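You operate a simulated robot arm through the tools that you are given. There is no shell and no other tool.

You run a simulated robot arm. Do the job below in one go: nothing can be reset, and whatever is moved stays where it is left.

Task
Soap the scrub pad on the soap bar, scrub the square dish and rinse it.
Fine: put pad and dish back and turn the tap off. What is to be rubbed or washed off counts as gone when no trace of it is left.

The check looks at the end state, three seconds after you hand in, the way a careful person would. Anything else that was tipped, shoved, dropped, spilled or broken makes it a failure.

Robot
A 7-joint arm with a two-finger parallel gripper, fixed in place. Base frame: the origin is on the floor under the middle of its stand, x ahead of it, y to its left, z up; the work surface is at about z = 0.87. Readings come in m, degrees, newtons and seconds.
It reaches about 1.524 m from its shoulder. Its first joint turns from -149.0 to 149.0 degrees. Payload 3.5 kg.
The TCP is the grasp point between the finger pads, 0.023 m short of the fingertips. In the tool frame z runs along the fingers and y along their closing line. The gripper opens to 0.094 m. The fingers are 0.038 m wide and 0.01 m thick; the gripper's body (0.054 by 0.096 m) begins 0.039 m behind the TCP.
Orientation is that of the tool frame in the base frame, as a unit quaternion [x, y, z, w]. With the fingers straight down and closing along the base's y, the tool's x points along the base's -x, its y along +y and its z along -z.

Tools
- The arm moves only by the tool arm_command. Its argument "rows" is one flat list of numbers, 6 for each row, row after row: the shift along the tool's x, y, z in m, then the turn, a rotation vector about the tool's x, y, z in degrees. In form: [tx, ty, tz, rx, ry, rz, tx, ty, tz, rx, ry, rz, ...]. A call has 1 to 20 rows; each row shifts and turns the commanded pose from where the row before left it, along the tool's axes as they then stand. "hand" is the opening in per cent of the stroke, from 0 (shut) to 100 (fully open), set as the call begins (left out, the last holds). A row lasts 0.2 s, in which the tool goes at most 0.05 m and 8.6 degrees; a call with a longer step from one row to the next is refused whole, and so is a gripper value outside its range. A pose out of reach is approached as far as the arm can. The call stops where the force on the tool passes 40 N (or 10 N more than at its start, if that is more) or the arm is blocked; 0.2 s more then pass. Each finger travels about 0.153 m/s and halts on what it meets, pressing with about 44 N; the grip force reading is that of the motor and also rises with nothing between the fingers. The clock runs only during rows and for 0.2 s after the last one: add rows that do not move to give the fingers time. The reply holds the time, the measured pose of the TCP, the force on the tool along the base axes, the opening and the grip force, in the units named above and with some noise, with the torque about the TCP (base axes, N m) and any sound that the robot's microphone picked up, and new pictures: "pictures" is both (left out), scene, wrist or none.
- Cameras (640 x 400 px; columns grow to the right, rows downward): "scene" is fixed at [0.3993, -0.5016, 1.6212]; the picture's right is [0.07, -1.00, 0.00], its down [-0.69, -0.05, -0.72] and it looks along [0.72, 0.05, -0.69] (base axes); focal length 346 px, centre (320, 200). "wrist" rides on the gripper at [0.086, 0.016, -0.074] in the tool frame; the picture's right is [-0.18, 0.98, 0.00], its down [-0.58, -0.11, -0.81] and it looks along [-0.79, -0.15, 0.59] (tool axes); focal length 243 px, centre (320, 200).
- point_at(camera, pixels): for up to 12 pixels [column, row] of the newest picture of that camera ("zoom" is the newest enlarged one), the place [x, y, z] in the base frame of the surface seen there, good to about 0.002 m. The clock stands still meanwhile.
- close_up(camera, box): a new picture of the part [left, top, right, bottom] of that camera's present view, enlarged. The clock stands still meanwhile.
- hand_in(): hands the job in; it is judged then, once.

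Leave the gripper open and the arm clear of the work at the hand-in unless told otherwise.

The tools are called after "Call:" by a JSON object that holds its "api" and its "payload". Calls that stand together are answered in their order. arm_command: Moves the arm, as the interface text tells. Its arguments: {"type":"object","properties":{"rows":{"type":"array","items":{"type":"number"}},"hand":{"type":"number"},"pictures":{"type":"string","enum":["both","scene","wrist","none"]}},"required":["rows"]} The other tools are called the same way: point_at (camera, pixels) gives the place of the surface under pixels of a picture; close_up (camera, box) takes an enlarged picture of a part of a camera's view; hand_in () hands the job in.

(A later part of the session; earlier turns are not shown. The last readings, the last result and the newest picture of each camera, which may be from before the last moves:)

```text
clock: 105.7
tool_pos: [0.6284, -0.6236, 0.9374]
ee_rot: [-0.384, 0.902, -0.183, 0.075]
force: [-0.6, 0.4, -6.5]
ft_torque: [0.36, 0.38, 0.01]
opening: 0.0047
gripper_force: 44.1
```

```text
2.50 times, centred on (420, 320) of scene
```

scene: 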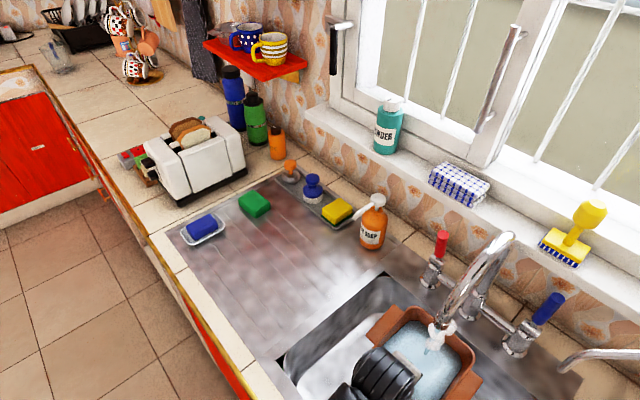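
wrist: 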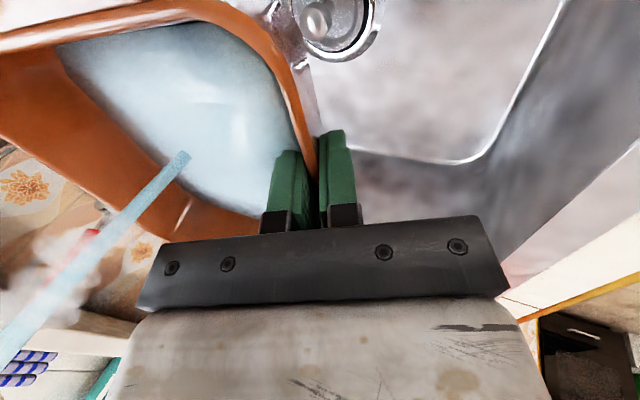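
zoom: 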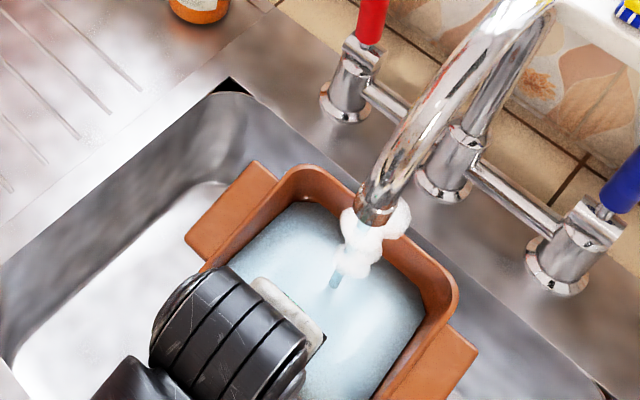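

The grip torque is 0.5 N·m, still fine. I'll tip another 20° here to let most of the water run out into the sink.

Call:
{"api": "arm_command", "payload": {"rows": [0, 0, 0, 4, 0, 0, 0, 0, 0, 4, 0, 0, 0, 0, 0, 4, 0, 0, 0, 0, 0, 4, 0, 0, 0, 0, 0, 4, 0, 0, 0, 0, 0, 0, 0, 0, 0, 0, 0, 0, 0, 0, 0, 0, 0, 0, 0, 0], "hand": 0}}

Call:
{"api": "close_up", "payload": {"camera": "scene", "box": [340, 240, 500, 400]}}

```text
clock: 107.5
tool_pos: [0.6283, -0.6243, 0.9375]
ee_rot: [-0.365, 0.856, -0.337, 0.14]
force: [0.6, 0.6, -7.5]
ft_torque: [0.36, 0.36, 0.02]
opening: 0.0047
gripper_force: 43.6
```

scene: 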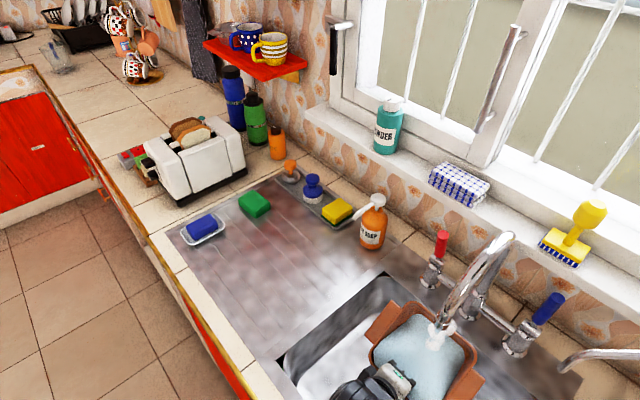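
wrist: 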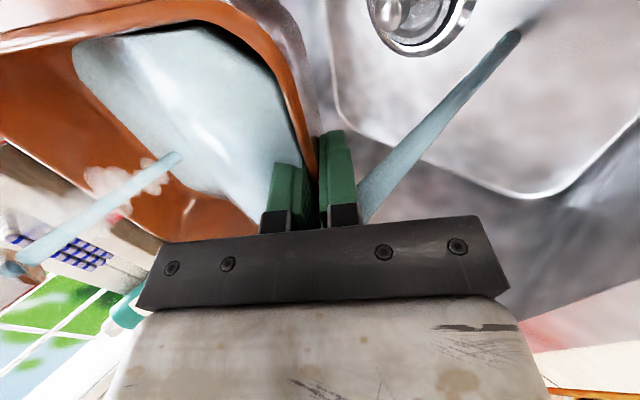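

```text
2.50 times, centred on (420, 320) of scene
```

zoom: 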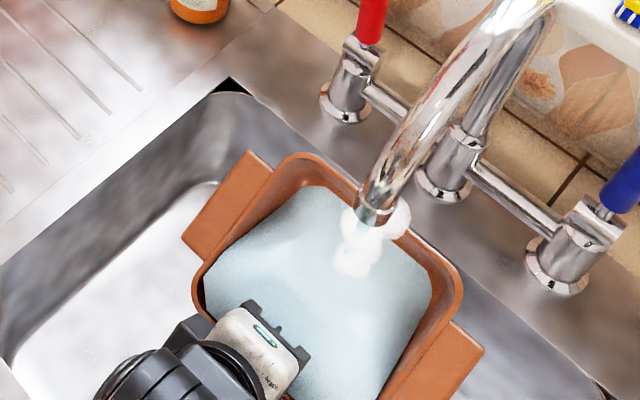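

The water is running over the near rim and down onto the sink floor. I'll sway the dish ±3 cm sideways under the stream to rinse the whole floor.

Call:
{"api": "arm_command", "payload": {"rows": [0.01, 0, 0, 0, 0, 0, 0.01, 0, 0, 0, 0, 0, 0.01, 0, 0, 0, 0, 0, 0, 0, 0, 0, 0, 0, -0.01, 0, 0, 0, 0, 0, -0.01, 0, 0, 0, 0, 0, -0.01, 0, 0, 0, 0, 0, -0.01, 0, 0, 0, 0, 0, -0.01, 0, 0, 0, 0, 0, -0.01, 0, 0, 0, 0, 0, 0, 0, 0, 0, 0, 0, 0.01, 0, 0, 0, 0, 0, 0.01, 0, 0, 0, 0, 0, 0.01, 0, 0, 0, 0, 0, 0, 0, 0, 0, 0, 0], "hand": 0}}

Call:
{"api": "close_up", "payload": {"camera": "scene", "box": [340, 240, 500, 400]}}

```text
clock: 110.7
tool_pos: [0.6293, -0.6236, 0.9364]
ee_rot: [-0.365, 0.856, -0.338, 0.141]
force: [0.6, -0.4, -8.2]
ft_torque: [0.39, 0.36, -0.02]
opening: 0.0049
gripper_force: 44.4
```

scene: 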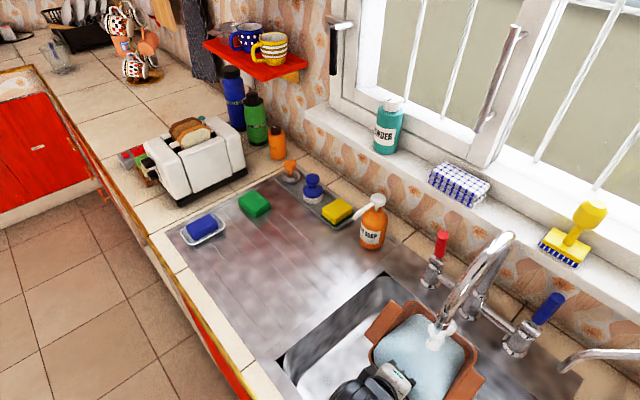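
wrist: 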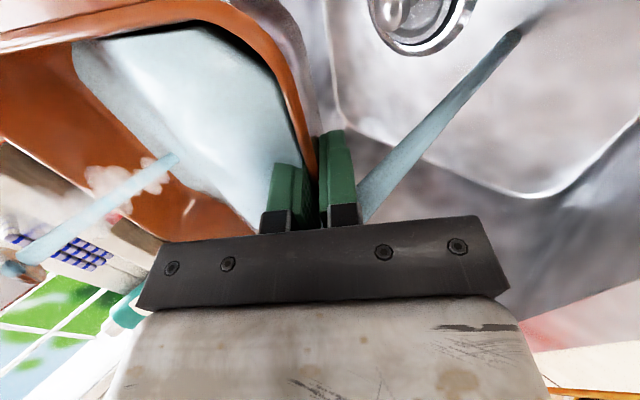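

```text
2.50 times, centred on (420, 320) of scene
```

zoom: 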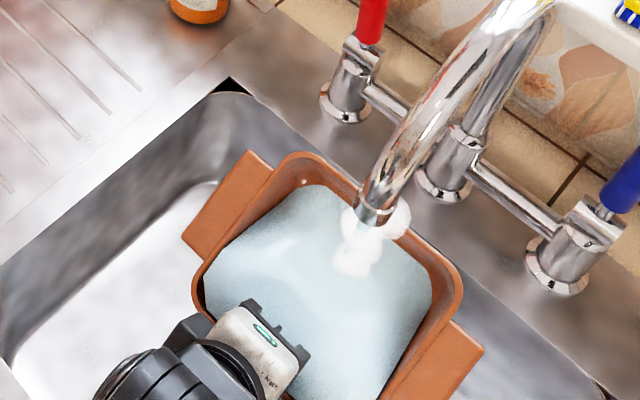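

The rinse water looks clean. I'll slide the dish 13.5 cm to the left, out of the stream, then raise it 9 cm for room to pour it out fully.

Call:
{"api": "arm_command", "payload": {"rows": [-0.01, 0, 0, 0, 0, 0, -0.015, 0, 0, 0, 0, 0, -0.02, 0, 0, 0, 0, 0, -0.02, 0, 0, 0, 0, 0, -0.02, 0, 0, 0, 0, 0, -0.02, 0, 0, 0, 0, 0, -0.015, 0, 0, 0, 0, 0, -0.015, 0, 0, 0, 0, 0, 0, 0, 0, 0, 0, 0, 0, -0.0102, -0.011, 0, 0, 0, 0, -0.0102, -0.011, 0, 0, 0, 0, -0.0102, -0.011, 0, 0, 0, 0, -0.0102, -0.011, 0, 0, 0, 0, -0.0102, -0.011, 0, 0, 0, 0, -0.0102, -0.011, 0, 0, 0, 0, 0, 0, 0, 0, 0], "hand": 0}}

Call:
{"api": "close_up", "payload": {"camera": "scene", "box": [320, 200, 512, 400]}}

```text
clock: 114.1
tool_pos: [0.7234, -0.5277, 1.0265]
ee_rot: [-0.366, 0.856, -0.336, 0.141]
force: [0.1, -0.3, -6.3]
ft_torque: [0.32, 0.31, 0.02]
opening: 0.0046
gripper_force: 43.8
```

scene: 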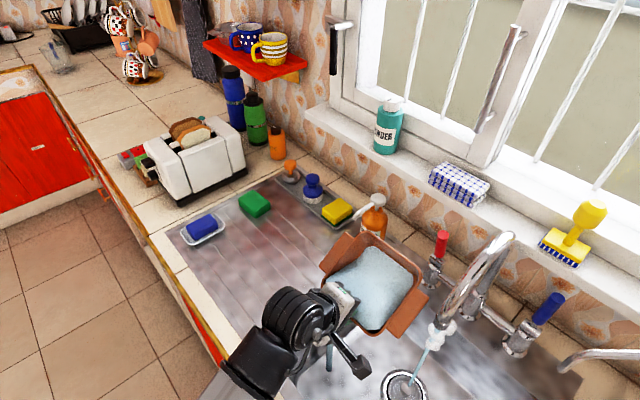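
wrist: 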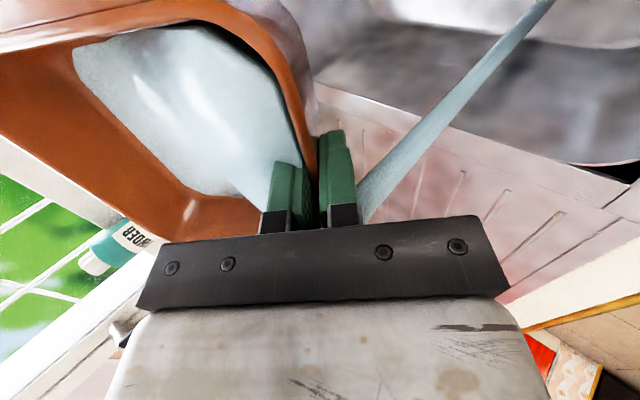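

```text
2.00 times, centred on (416, 300) of scene
```

zoom: 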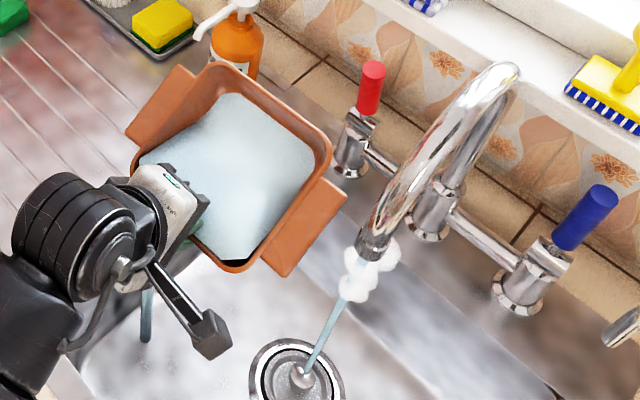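

Water is still running off the near rim, landing inside the sink. I'll continue tipping slowly by another 20°.

Call:
{"api": "arm_command", "payload": {"rows": [0, 0, 0, 3, 0, 0, 0, 0, 0, 3, 0, 0, 0, 0, 0, 3, 0, 0, 0, 0, 0, 3, 0, 0, 0, 0, 0, 4, 0, 0, 0, 0, 0, 4, 0, 0, 0, 0, 0, 0, 0, 0, 0, 0, 0, 0, 0, 0, 0, 0, 0, 0, 0, 0], "hand": 0}}

Call:
{"api": "close_up", "payload": {"camera": "scene", "box": [280, 200, 472, 400]}}

```text
clock: 116.1
tool_pos: [0.7238, -0.5267, 1.0276]
ee_rot: [-0.334, 0.785, -0.481, 0.201]
force: [-1.2, -1.1, -5.4]
ft_torque: [0.19, 0.2, -0.01]
opening: 0.0046
gripper_force: 44.1
```

scene: 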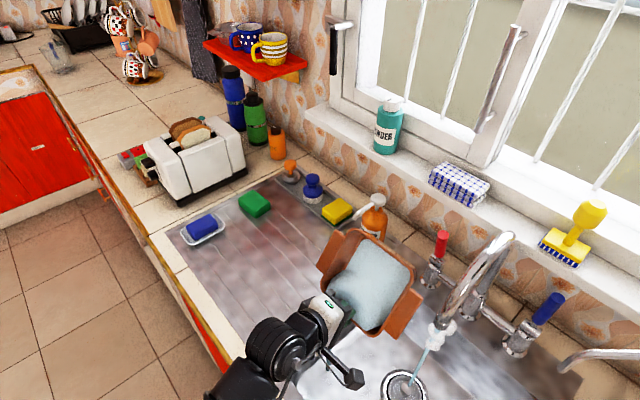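
wrist: 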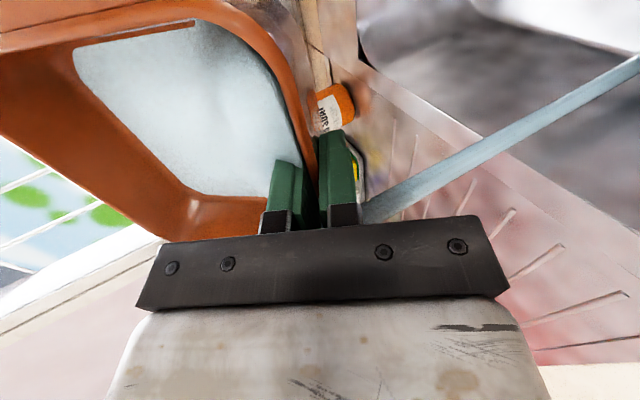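

```text
2.00 times, centred on (376, 300) of scene
```

zoom: 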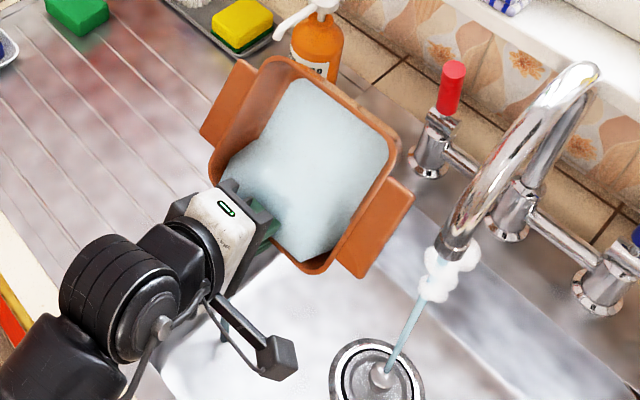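

About 80 ml remains. I'll tip on toward vertical in slow steps, shifting 2.5 cm toward the middle of the sink once the dish is steep enough to clear the spout.

Call:
{"api": "arm_command", "payload": {"rows": [0, 0, 0, 4, 0, 0, 0, 0, 0, 4, 0, 0, 0, 0, 0, 4, 0, 0, 0.008, 0, 0, 2, 0, 0, 0.009, 0, 0, 3, 0, 0, 0.008, 0, 0, 3, 0, 0, 0, 0, 0, 4, 0, 0, 0, 0, 0, 4, 0, 0, 0, 0, 0, 4, 0, 0, 0, 0, 0, 0, 0, 0, 0, 0, 0, 0, 0, 0, 0, 0, 0, 0, 0, 0], "hand": 0}}

Call:
{"api": "close_up", "payload": {"camera": "scene", "box": [280, 200, 472, 400]}}

```text
clock: 118.7
tool_pos: [0.7059, -0.5444, 1.0284]
ee_rot: [0.267, -0.622, 0.678, -0.286]
force: [0.0, 0.0, -4.0]
ft_torque: [0.08, 0.07, 0.03]
opening: 0.0048
gripper_force: 44.2
```

scene: 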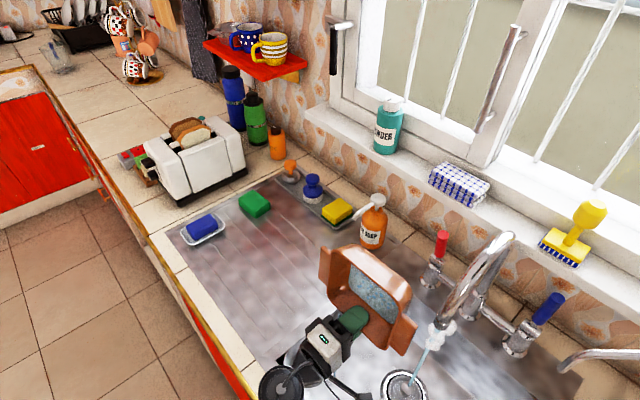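
wrist: 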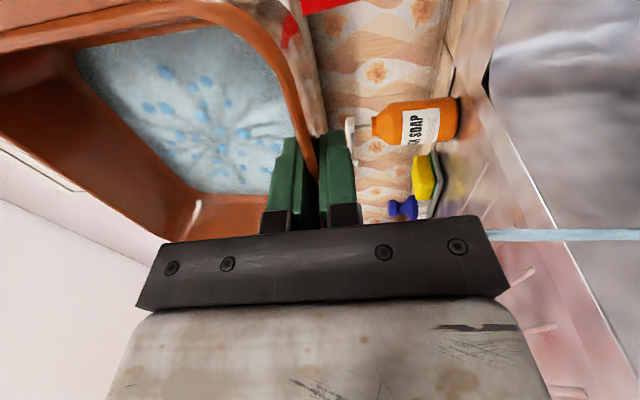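

```text
2.00 times, centred on (376, 300) of scene
```

zoom: 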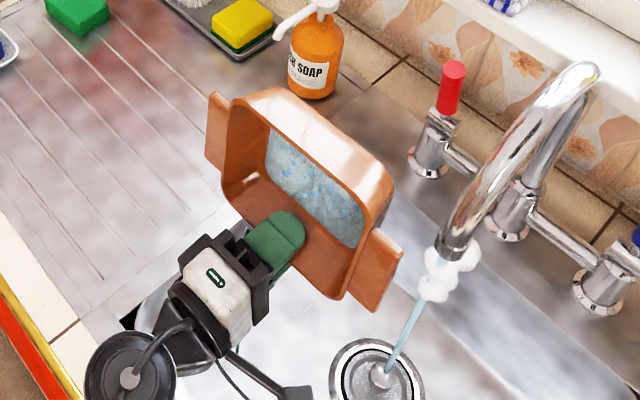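

The dish is nearly vertical and about empty. Its floor shows a wet film with small blue dots, which could be water drops or leftover suds. I'll zoom in with both cameras.

Call:
{"api": "close_up", "payload": {"camera": "wrist", "box": [60, 20, 320, 220]}}

Call:
{"api": "close_up", "payload": {"camera": "scene", "box": [330, 240, 426, 320]}}

```text
2.00 times, centred on (190, 120) of wrist
```

zoom: 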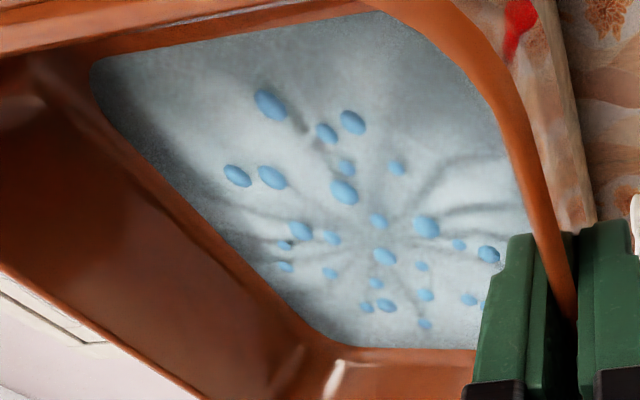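

```text
5.00 times, centred on (378, 280) of scene
```

zoom: 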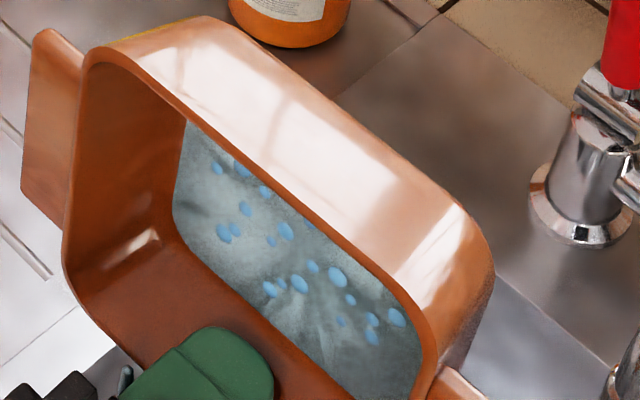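

The white suds are gone, but pale blue soap beads still cling to the floor under a thin water film, so it needs more rinsing. First I'll tip a bit past vertical and wait a moment to see whether the film drains.

Call:
{"api": "arm_command", "payload": {"rows": [0, 0, 0, 4, 0, 0, 0, 0, 0, 4, 0, 0, 0, 0, 0, 0, 0, 0, 0, 0, 0, 0, 0, 0, 0, 0, 0, 0, 0, 0, 0, 0, 0, 0, 0, 0, 0, 0, 0, 0, 0, 0], "hand": 0}}

Call:
{"api": "close_up", "payload": {"camera": "wrist", "box": [60, 20, 320, 220]}}

```text
clock: 120.3
tool_pos: [0.7041, -0.5449, 1.0257]
ee_rot: [0.251, -0.597, 0.704, -0.293]
force: [-0.1, 0.2, -4.3]
ft_torque: [0.07, 0.06, -0.01]
opening: 0.0046
gripper_force: 43.4
out of reach, approached as far as the arm can: row 2
```

scene: 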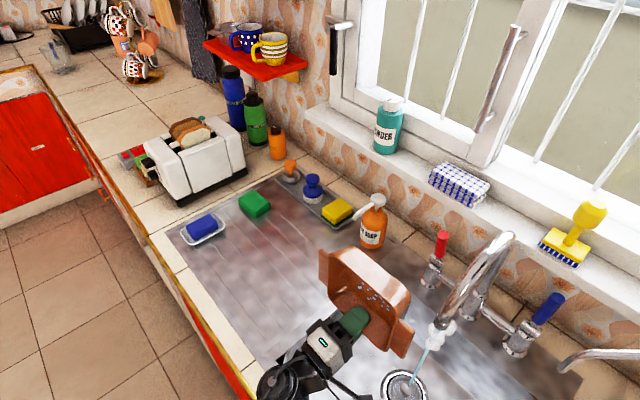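
wrist: 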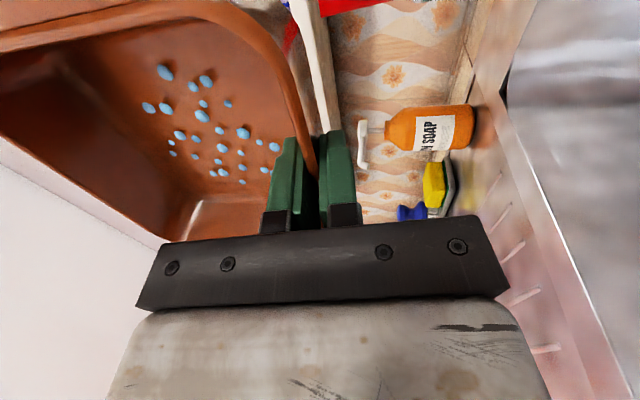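

```text
2.00 times, centred on (190, 120) of wrist
```

zoom: 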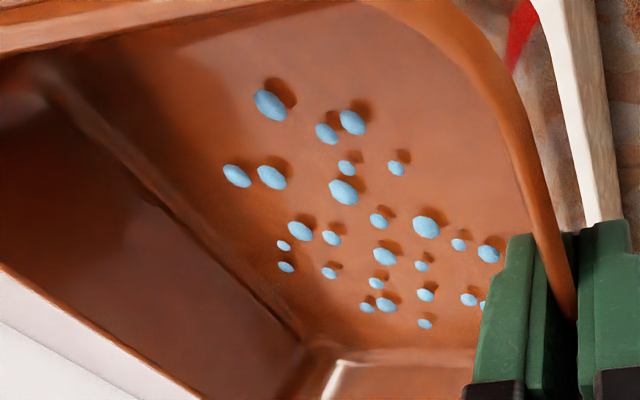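

The water is out, the stain is gone and the floor is plain brown, but about 25 small blue soap beads remain. I'll rinse again with the dish tipped about 45° so the jet hits the floor directly. First I'll shift left, tilt back to 45° and lower.

Call:
{"api": "arm_command", "payload": {"rows": [-0.015, 0, 0, 0, 0, 0, -0.015, 0, 0, 0, 0, 0, 0, 0, 0, -7.3, 0, 0, 0, 0, 0, -7.3, 0, 0, 0, 0, 0, -7.3, 0, 0, 0, 0, 0, -7.3, 0, 0, 0, 0, 0, -7.3, 0, 0, 0, 0, 0, -7.3, 0, 0, 0, 0.0181, 0.0125, 0, 0, 0, 0, 0.0181, 0.0125, 0, 0, 0, 0, 0.0181, 0.0125, 0, 0, 0, 0, 0.0181, 0.0125, 0, 0, 0, 0, 0.0181, 0.0125, 0, 0, 0, 0, 0, 0, 0, 0, 0], "hand": 0}}

Call:
{"api": "close_up", "payload": {"camera": "scene", "box": [310, 220, 486, 400]}}

```text
clock: 123.3
tool_pos: [0.7277, -0.5246, 0.9175]
ee_rot: [-0.341, 0.817, -0.429, 0.178]
force: [0.1, -0.3, -3.2]
ft_torque: [0.2, 0.15, 0.0]
opening: 0.0047
gripper_force: 44.1
```

scene: 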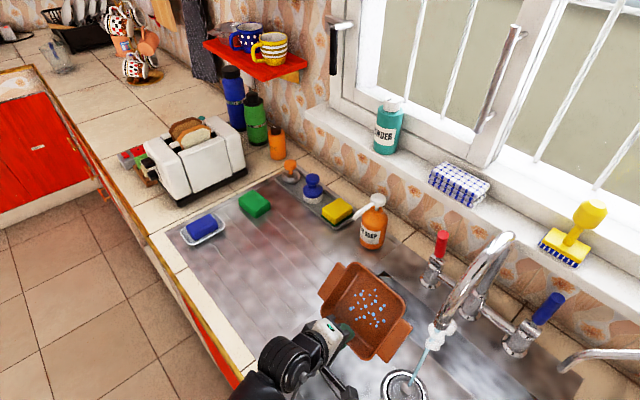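
wrist: 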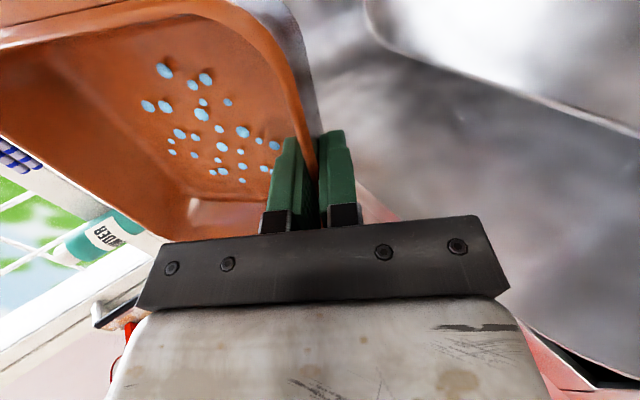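

```text
2.22 times, centred on (398, 310) of scene
```

zoom: 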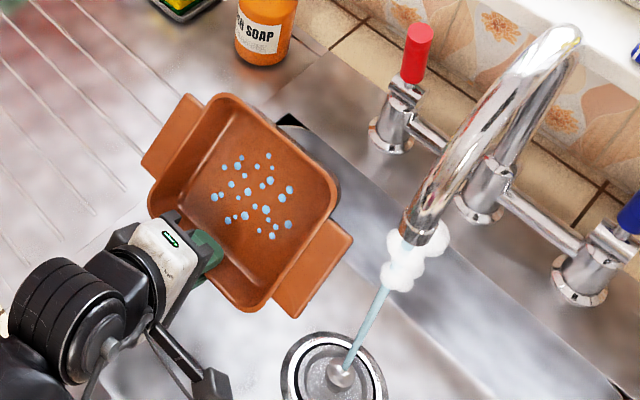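

This is a clear view: about 25 blue beads on the floor, at zoom (210–290, 155–240). I'll measure where they are so I can put the jet right on them.

Call:
{"api": "point_at", "payload": {"camera": "zoom", "pixels": [[214, 197], [289, 190], [268, 156], [240, 157], [272, 235], [245, 215], [228, 222], [288, 224], [258, 190], [200, 180], [240, 285], [325, 190]]}}

```text
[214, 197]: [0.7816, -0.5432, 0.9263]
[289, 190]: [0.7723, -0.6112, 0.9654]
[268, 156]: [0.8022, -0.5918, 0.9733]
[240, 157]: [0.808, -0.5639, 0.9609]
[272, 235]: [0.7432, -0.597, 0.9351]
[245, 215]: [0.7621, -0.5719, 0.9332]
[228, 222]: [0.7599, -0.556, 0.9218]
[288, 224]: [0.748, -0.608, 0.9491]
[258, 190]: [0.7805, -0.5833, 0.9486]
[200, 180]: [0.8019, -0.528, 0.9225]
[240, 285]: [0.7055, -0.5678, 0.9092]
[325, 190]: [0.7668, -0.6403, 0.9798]
```

The beads lie 4.5–10 cm from the grip wall and -3 to +4.5 cm sideways. I'll bring the dish under the jet at 6 cm depth and sweep it slowly sideways across the bead area.

Call:
{"api": "arm_command", "payload": {"rows": [0, -0.0053, 0.0076, 0, 0, 0, 0, -0.0052, 0.0076, 0, 0, 0, 0.015, 0, 0, 0, 0, 0, 0.02, 0, 0, 0, 0, 0, 0.02, 0, 0, 0, 0, 0, 0.02, 0, 0, 0, 0, 0, 0.02, 0, 0, 0, 0, 0, 0.008, 0, 0, 0, 0, 0, 0.008, 0, 0, 0, 0, 0, 0.008, 0, 0, 0, 0, 0, 0.008, 0, 0, 0, 0, 0, 0.008, 0, 0, 0, 0, 0, 0.008, 0, 0, 0, 0, 0, 0.008, 0, 0, 0, 0, 0, 0.008, 0, 0, 0, 0, 0, 0.008, 0, 0, 0, 0, 0, 0, 0, 0, 0, 0, 0], "hand": 0}}

Call:
{"api": "close_up", "payload": {"camera": "scene", "box": [360, 240, 520, 400]}}

Call:
{"api": "close_up", "payload": {"camera": "wrist", "box": [60, 20, 320, 220]}}

```text
clock: 126.9
tool_pos: [0.6226, -0.6555, 0.9177]
ee_rot: [-0.34, 0.817, -0.431, 0.178]
force: [-0.4, -0.3, -6.1]
ft_torque: [0.25, 0.26, -0.01]
opening: 0.0047
gripper_force: 44.1
```

scene: 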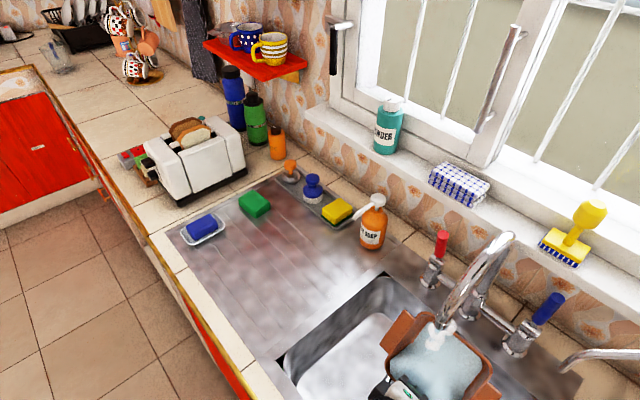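
wrist: 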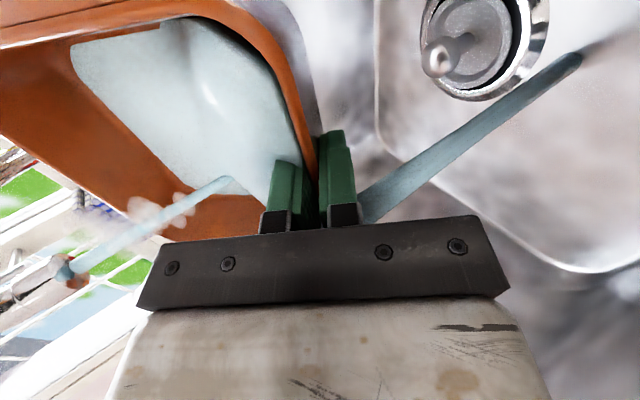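

```text
2.50 times, centred on (440, 320) of scene
```

zoom: 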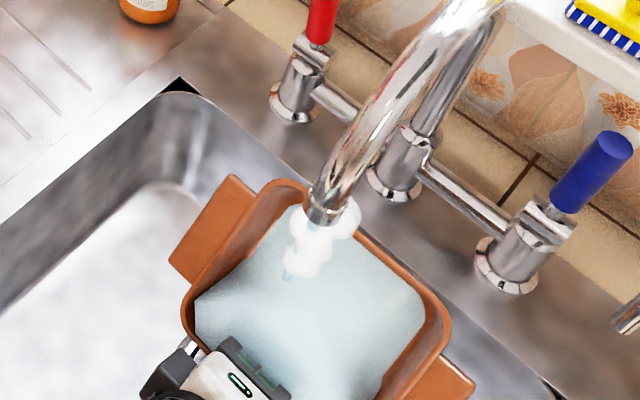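

```text
2.00 times, centred on (190, 120) of wrist
```

zoom: 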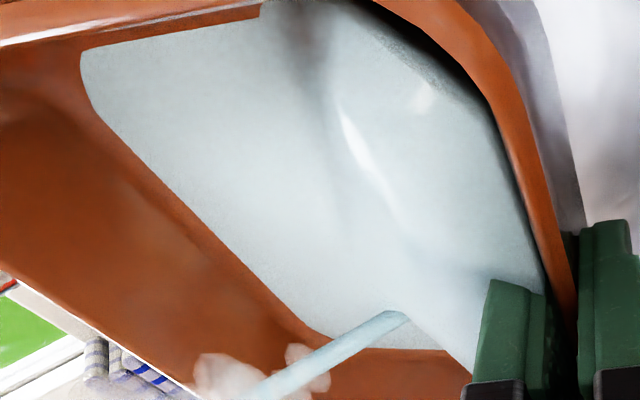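

The jet is flooding the floor and running off the near rim into the sink. I'll sweep back at the 8 cm depth and dwell a little, to rinse the upper half too.

Call:
{"api": "arm_command", "payload": {"rows": [0, 0.0056, -0.0082, 0, 0, 0, 0, 0.0057, -0.0083, 0, 0, 0, -0.008, 0, 0, 0, 0, 0, -0.008, 0, 0, 0, 0, 0, -0.008, 0, 0, 0, 0, 0, -0.008, 0, 0, 0, 0, 0, 0, 0, 0, 0, 0, 0, -0.008, 0, 0, 0, 0, 0, -0.008, 0, 0, 0, 0, 0, -0.008, 0, 0, 0, 0, 0, -0.008, 0, 0, 0, 0, 0, -0.008, 0, 0, 0, 0, 0, 0, 0, 0, 0, 0, 0, 0.008, 0, 0, 0, 0, 0, 0.008, 0, 0, 0, 0, 0, 0.008, 0, 0, 0, 0, 0, 0.008, 0, 0, 0, 0, 0, 0, 0, 0, 0, 0, 0, 0, 0, 0, 0, 0, 0], "hand": 0}}

Call:
{"api": "close_up", "payload": {"camera": "wrist", "box": [60, 20, 320, 220]}}

```text
clock: 130.9
tool_pos: [0.6368, -0.6125, 0.9169]
ee_rot: [-0.342, 0.816, -0.43, 0.179]
force: [0.3, 0.7, -6.3]
ft_torque: [0.29, 0.24, 0.02]
opening: 0.0046
gripper_force: 43.8
```

scene: 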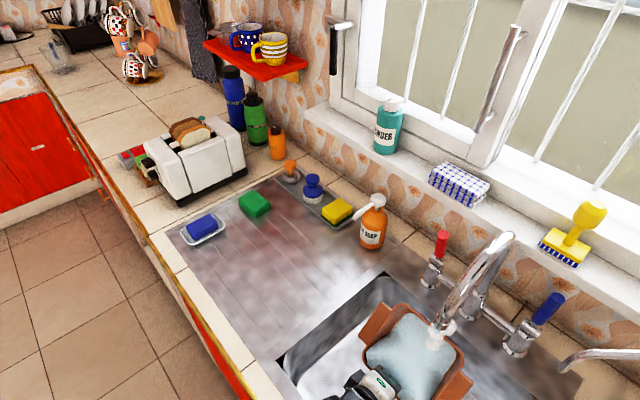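
wrist: 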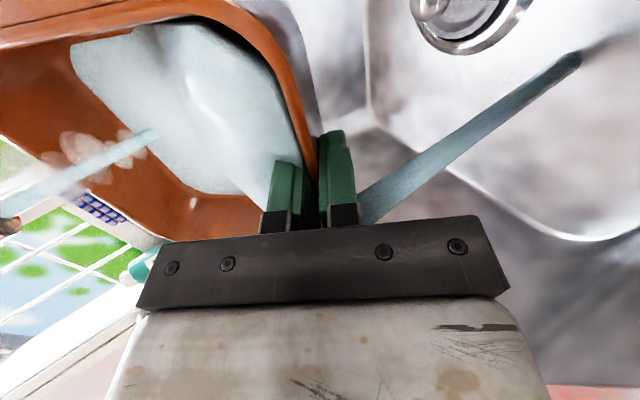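

```text
2.00 times, centred on (190, 120) of wrist
```

zoom: 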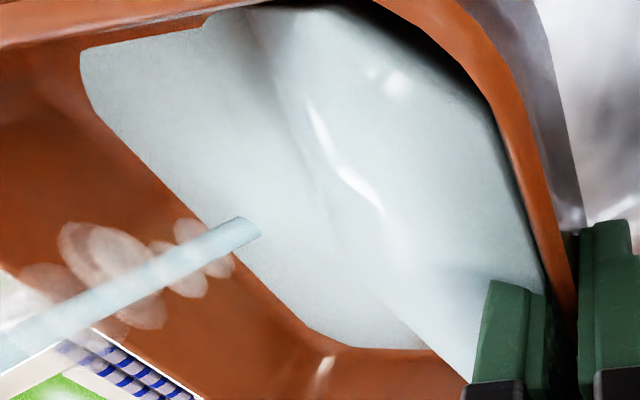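

Now I'll take the dish out of the stream to the left, raise it and tip it nearly vertical to drain, then inspect the floor.

Call:
{"api": "arm_command", "payload": {"rows": [-0.01, 0, 0, 0, 0, 0, -0.02, 0, 0, 0, 0, 0, -0.02, 0, 0, 0, 0, 0, -0.02, 0, 0, 0, 0, 0, -0.02, 0, 0, 0, 0, 0, -0.02, 0, 0, 0, 0, 0, -0.015, 0, 0, 0, 0, 0, 0, -0.0165, -0.0113, 0, 0, 0, 0, -0.0165, -0.0113, 0, 0, 0, 0, -0.0165, -0.0113, 0, 0, 0, 0, -0.0165, -0.0113, 0, 0, 0, 0, -0.0165, -0.0113, 0, 0, 0, 0, 0, 0, 6, 0, 0, 0, 0, 0, 6.5, 0, 0, 0, 0, 0, 6.5, 0, 0, 0, 0, 0, 6.5, 0, 0, 0, 0, 0, 6.5, 0, 0, 0, 0, 0, 6, 0, 0, 0, 0, 0, 0, 0, 0, 0, 0, 0, 0, 0, 0], "hand": 0}}

Call:
{"api": "arm_command", "payload": {"rows": [0, 0, 0, 0, 0, 0, 0, 0, 0, 0, 0, 0, 0, 0, 0, 0, 0, 0, 0, 0, 0, 0, 0, 0], "hand": 0}}

Call:
{"api": "close_up", "payload": {"camera": "wrist", "box": [60, 20, 320, 220]}}

```text
clock: 135.1
tool_pos: [0.7252, -0.5237, 1.0178]
ee_rot: [0.266, -0.632, 0.672, -0.28]
force: [-0.8, 0.2, -4.8]
ft_torque: [0.06, 0.09, -0.03]
opening: 0.0046
gripper_force: 43.9
```

scene: 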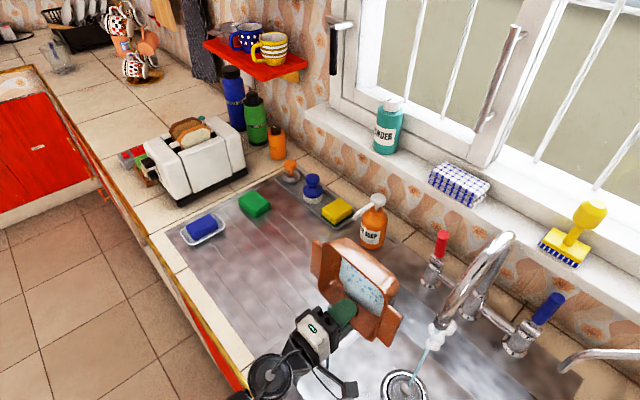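
wrist: 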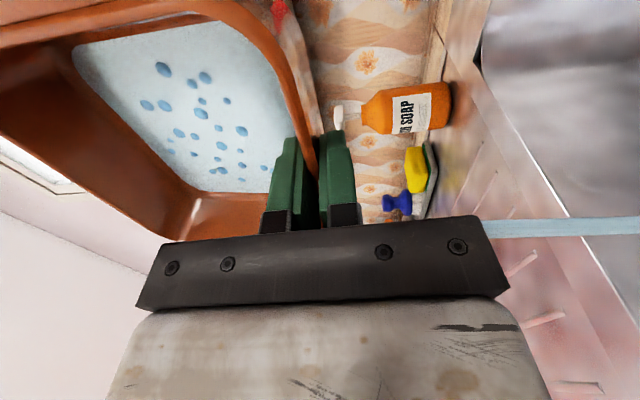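

```text
clock: 136.1
tool_pos: [0.7266, -0.5249, 1.0168]
ee_rot: [0.265, -0.632, 0.672, -0.279]
force: [-0.1, 0.7, -4.7]
ft_torque: [0.08, 0.08, 0.02]
opening: 0.0048
gripper_force: 44.3
```

scene: 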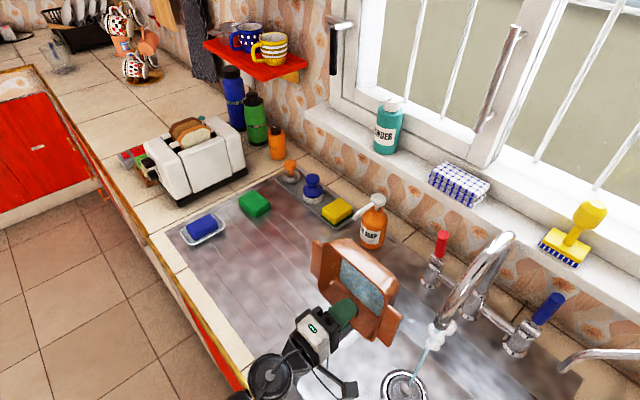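
wrist: 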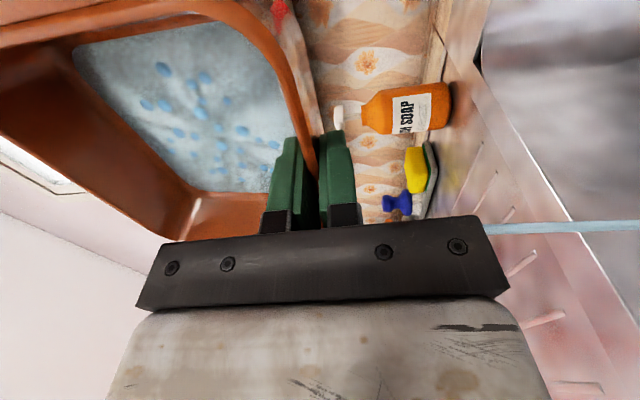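

```text
2.00 times, centred on (190, 120) of wrist
```

zoom: 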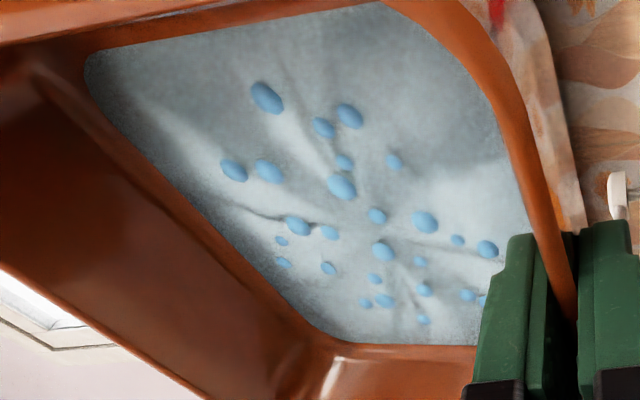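

The blue beads look unchanged after the second rinse, although the jet passed right over some of them. I need to find out what they are. I'll tip the dish fully to drain it, then look at the beads up close.

Call:
{"api": "arm_command", "payload": {"rows": [0, 0, 0, 4, 0, 0, 0, 0, 0, 3, 0, 0, 0, 0, 0, 0, 0, 0, 0, 0, 0, 0, 0, 0, 0, 0, 0, 0, 0, 0, 0, 0, 0, -6, 0, 0, 0, 0, 0, -7, 0, 0, 0, 0, 0, -7, 0, 0, 0, 0, 0, -7, 0, 0, 0, 0, 0, -7, 0, 0, 0, 0, 0, -7, 0, 0, 0, 0, 0, 0, 0, 0], "hand": 0}}

Call:
{"api": "close_up", "payload": {"camera": "scene", "box": [325, 240, 421, 320]}}

Call:
{"api": "close_up", "payload": {"camera": "wrist", "box": [120, 40, 300, 200]}}

```text
clock: 138.7
tool_pos: [0.7253, -0.5237, 1.018]
ee_rot: [-0.336, 0.801, -0.457, 0.19]
force: [0.4, 0.2, -4.4]
ft_torque: [0.18, 0.12, 0.01]
opening: 0.0047
gripper_force: 44.4
```

scene: 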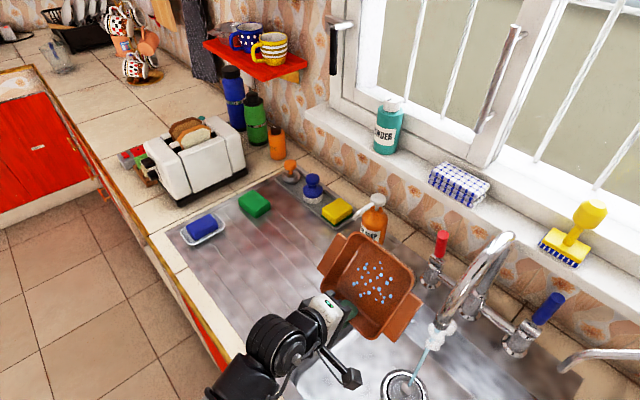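
wrist: 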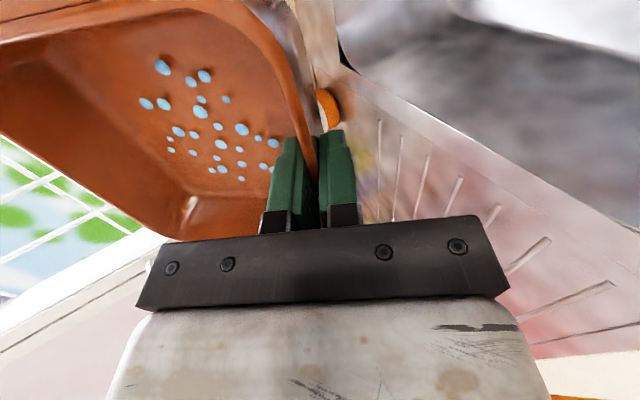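

```text
5.00 times, centred on (373, 280) of scene
```

zoom: 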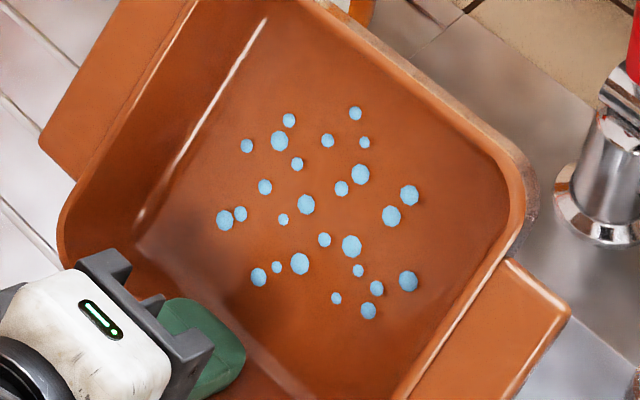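

```text
2.50 times, centred on (210, 120) of wrist
```

zoom: 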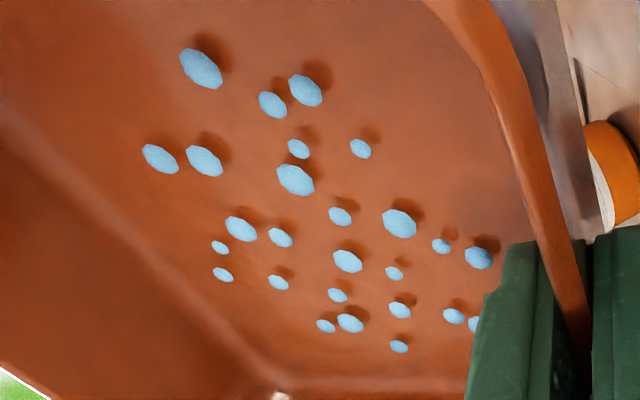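

There are 26 flat pale-blue drops on an otherwise clean floor. Their count and size match the view from before this rinse, and they look like drops of water rather than suds. To tell water from soap, I'll check whether similar drops sit on the pad, the soap, the drainer or the sink.

Call:
{"api": "close_up", "payload": {"camera": "scene", "box": [178, 180, 274, 250]}}

Call:
{"api": "close_up", "payload": {"camera": "scene", "box": [400, 300, 540, 400]}}

Call:
{"api": "close_up", "payload": {"camera": "scene", "box": [300, 230, 412, 310]}}

```text
5.71 times, centred on (226, 215) of scene
```

zoom: 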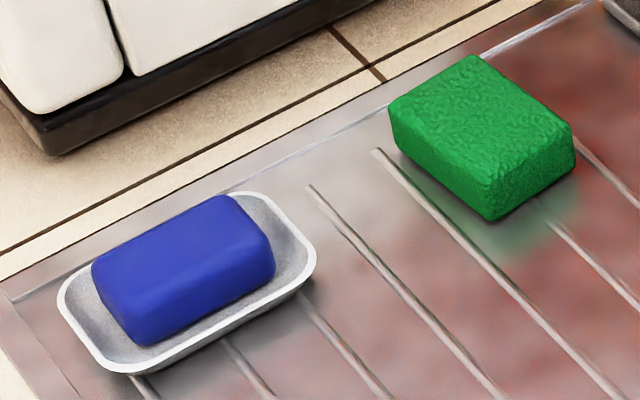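

```text
4.00 times, centred on (470, 350) of scene
```

zoom: 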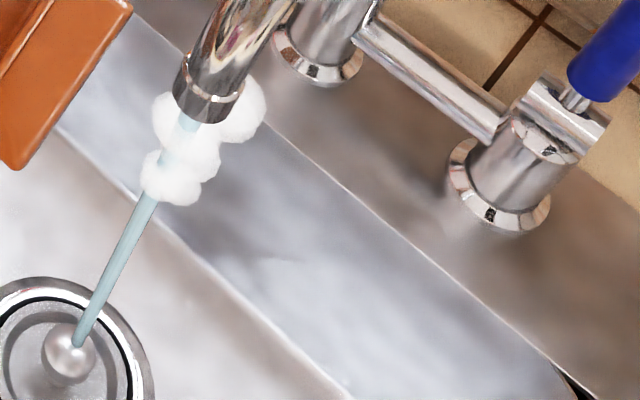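

```text
5.00 times, centred on (356, 270) of scene
```

zoom: 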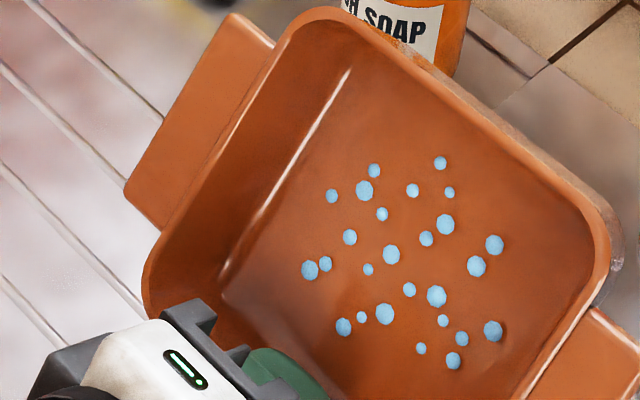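

There are no such drops anywhere else, so I can't rule out soap residue. I'll give it a long, careful third rinse at a gentle 20° tilt, passing the jet slowly over the whole bead area in three lanes.

Call:
{"api": "arm_command", "payload": {"rows": [0, 0, 0, -5.8, 0, 0, 0, 0, 0, -5.8, 0, 0, 0, 0, 0, -5.8, 0, 0, 0, 0, 0, -5.8, 0, 0, 0, 0, 0, -5.7, 0, 0, 0, 0.0114, 0.0194, 0, 0, 0, 0, 0.0114, 0.0194, 0, 0, 0, 0, 0.0114, 0.0194, 0, 0, 0, 0, 0.0115, 0.0193, 0, 0, 0, 0, 0.0121, -0.0071, 0, 0, 0, 0.01, 0, 0, 0, 0, 0, 0.02, 0, 0, 0, 0, 0, 0.02, 0, 0, 0, 0, 0, 0.02, 0, 0, 0, 0, 0, 0.02, 0, 0, 0, 0, 0, 0, 0, 0, 0, 0, 0], "hand": 0}}

Call:
{"api": "close_up", "payload": {"camera": "scene", "box": [350, 230, 510, 400]}}

```text
clock: 142.1
tool_pos: [0.6518, -0.5775, 0.927]
ee_rot: [-0.372, 0.89, -0.244, 0.1]
force: [-0.2, -0.3, -4.9]
ft_torque: [0.28, 0.25, -0.02]
opening: 0.0046
gripper_force: 44.3
```

scene: 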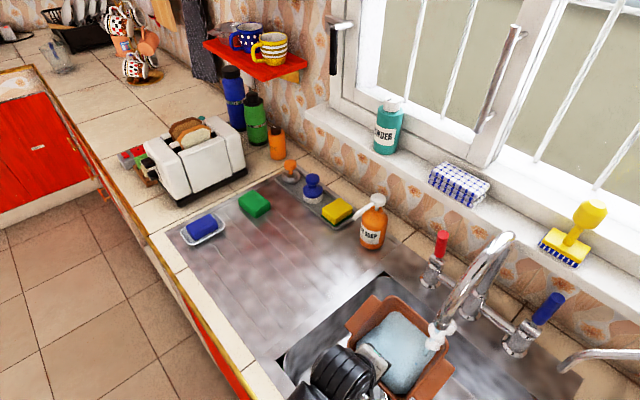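
wrist: 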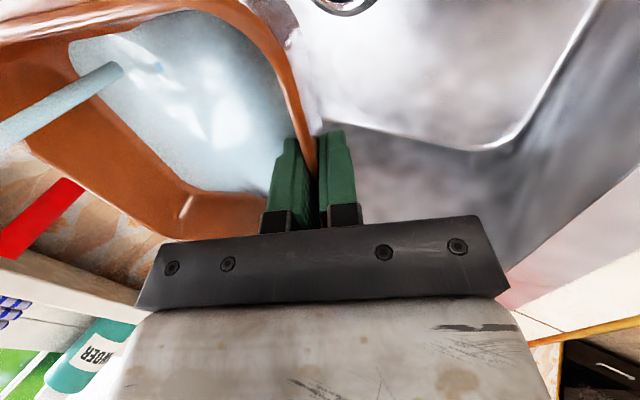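

```text
2.35 times, centred on (430, 315) of scene
```

zoom: 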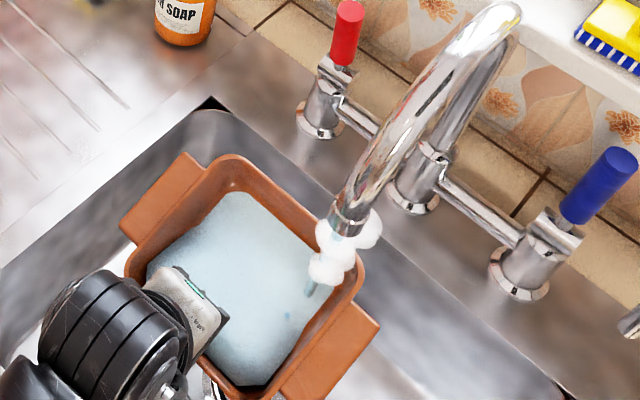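

The jet is inside the dish near its far-right corner. I'll start the slow lanes across the beads.

Call:
{"api": "arm_command", "payload": {"rows": [0.006, 0, 0, 0, 0, 0, 0.006, 0, 0, 0, 0, 0, 0.006, 0, 0, 0, 0, 0, 0.006, 0, 0, 0, 0, 0, 0.006, 0, 0, 0, 0, 0, 0.006, 0, 0, 0, 0, 0, 0.006, 0, 0, 0, 0, 0, 0.006, 0, 0, 0, 0, 0, 0.006, 0, 0, 0, 0, 0, 0.006, 0, 0, 0, 0, 0, 0.006, 0, 0, 0, 0, 0, 0.006, 0, 0, 0, 0, 0, 0.006, 0, 0, 0, 0, 0, 0, -0.0086, 0.0051, 0, 0, 0, 0, -0.0086, 0.0051, 0, 0, 0, -0.006, 0, 0, 0, 0, 0, -0.006, 0, 0, 0, 0, 0, -0.006, 0, 0, 0, 0, 0, -0.006, 0, 0, 0, 0, 0, -0.006, 0, 0, 0, 0, 0], "hand": 0, "pictures": "wrist"}}

Call:
{"api": "arm_command", "payload": {"rows": [-0.006, 0, 0, 0, 0, 0, -0.006, 0, 0, 0, 0, 0, -0.006, 0, 0, 0, 0, 0, -0.006, 0, 0, 0, 0, 0, -0.006, 0, 0, 0, 0, 0, -0.006, 0, 0, 0, 0, 0, -0.006, 0, 0, 0, 0, 0, -0.006, 0, 0, 0, 0, 0, 0, -0.0086, 0.0051, 0, 0, 0, 0, -0.0086, 0.0051, 0, 0, 0, 0.006, 0, 0, 0, 0, 0, 0.006, 0, 0, 0, 0, 0, 0.006, 0, 0, 0, 0, 0, 0.006, 0, 0, 0, 0, 0, 0.006, 0, 0, 0, 0, 0, 0.006, 0, 0, 0, 0, 0, 0.006, 0, 0, 0, 0, 0, 0.006, 0, 0, 0, 0, 0, 0.006, 0, 0, 0, 0, 0, 0.006, 0, 0, 0, 0, 0], "hand": 0}}

Call:
{"api": "close_up", "payload": {"camera": "scene", "box": [350, 230, 510, 400]}}

```text
clock: 146.3
tool_pos: [0.6317, -0.627, 0.9282]
ee_rot: [-0.371, 0.89, -0.244, 0.1]
force: [0.4, -0.4, -7.0]
ft_torque: [0.41, 0.39, 0.02]
opening: 0.0048
gripper_force: 44.4
```

wrist: 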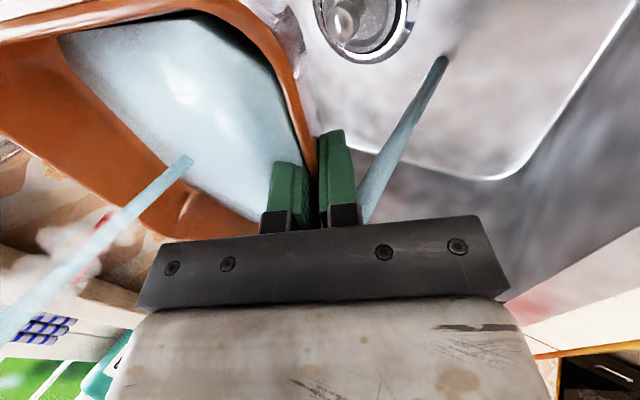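

```text
clock: 150.5
tool_pos: [0.6382, -0.6495, 0.9272]
ee_rot: [-0.371, 0.89, -0.244, 0.1]
force: [-0.1, -0.4, -8.1]
ft_torque: [0.49, 0.44, 0.01]
opening: 0.0048
gripper_force: 43.7
```

scene: 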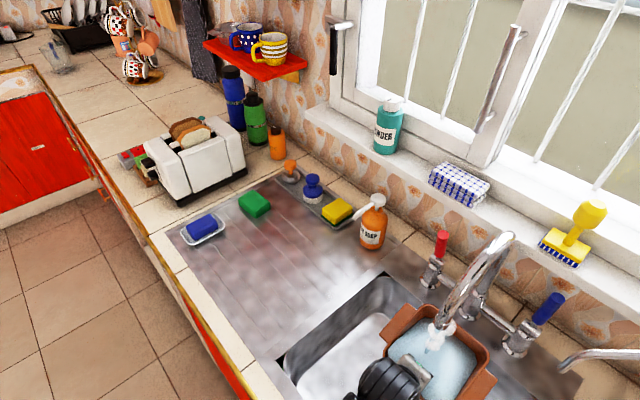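
wrist: 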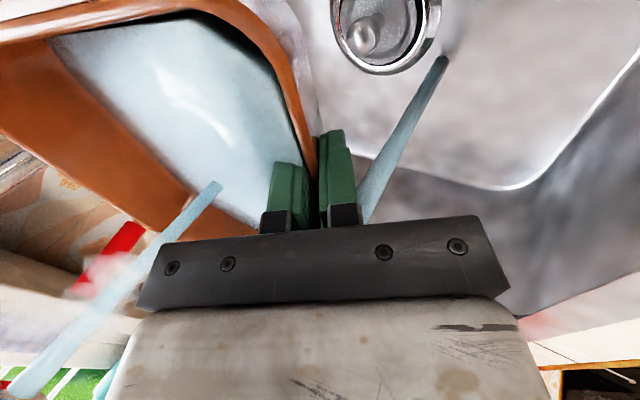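

```text
2.35 times, centred on (430, 315) of scene
```

zoom: 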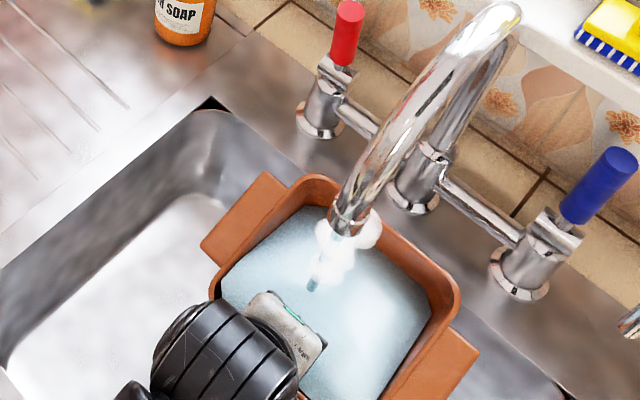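

The grip is steady at 8 N and 0.65 N·m. I'll centre the jet and dwell about 3 seconds, then drain and inspect again.

Call:
{"api": "arm_command", "payload": {"rows": [-0.0107, 0.0093, -0.0055, 0, 0, 0, -0.0108, 0.0092, -0.0054, 0, 0, 0, 0, 0, 0, 0, 0, 0, 0, 0, 0, 0, 0, 0, 0, 0, 0, 0, 0, 0, 0, 0, 0, 0, 0, 0, 0, 0, 0, 0, 0, 0, 0, 0, 0, 0, 0, 0, 0, 0, 0, 0, 0, 0, 0, 0, 0, 0, 0, 0, 0, 0, 0, 0, 0, 0, 0, 0, 0, 0, 0, 0, 0, 0, 0, 0, 0, 0, 0, 0, 0, 0, 0, 0, 0, 0, 0, 4, 0, 0, 0, 0, 0, 4, 0, 0, 0, 0, 0, 4, 0, 0, 0, 0, 0, 4, 0, 0, 0, 0, 0, 4, 0, 0], "hand": 0, "pictures": "scene"}}

```text
clock: 154.5
tool_pos: [0.6367, -0.6192, 0.9275]
ee_rot: [-0.349, 0.834, -0.396, 0.164]
force: [0.1, 0.1, -8.7]
ft_torque: [0.43, 0.42, -0.01]
opening: 0.0047
gripper_force: 44.0
```

scene: 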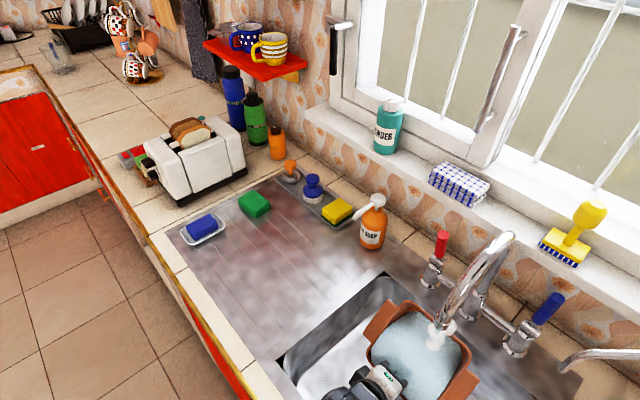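

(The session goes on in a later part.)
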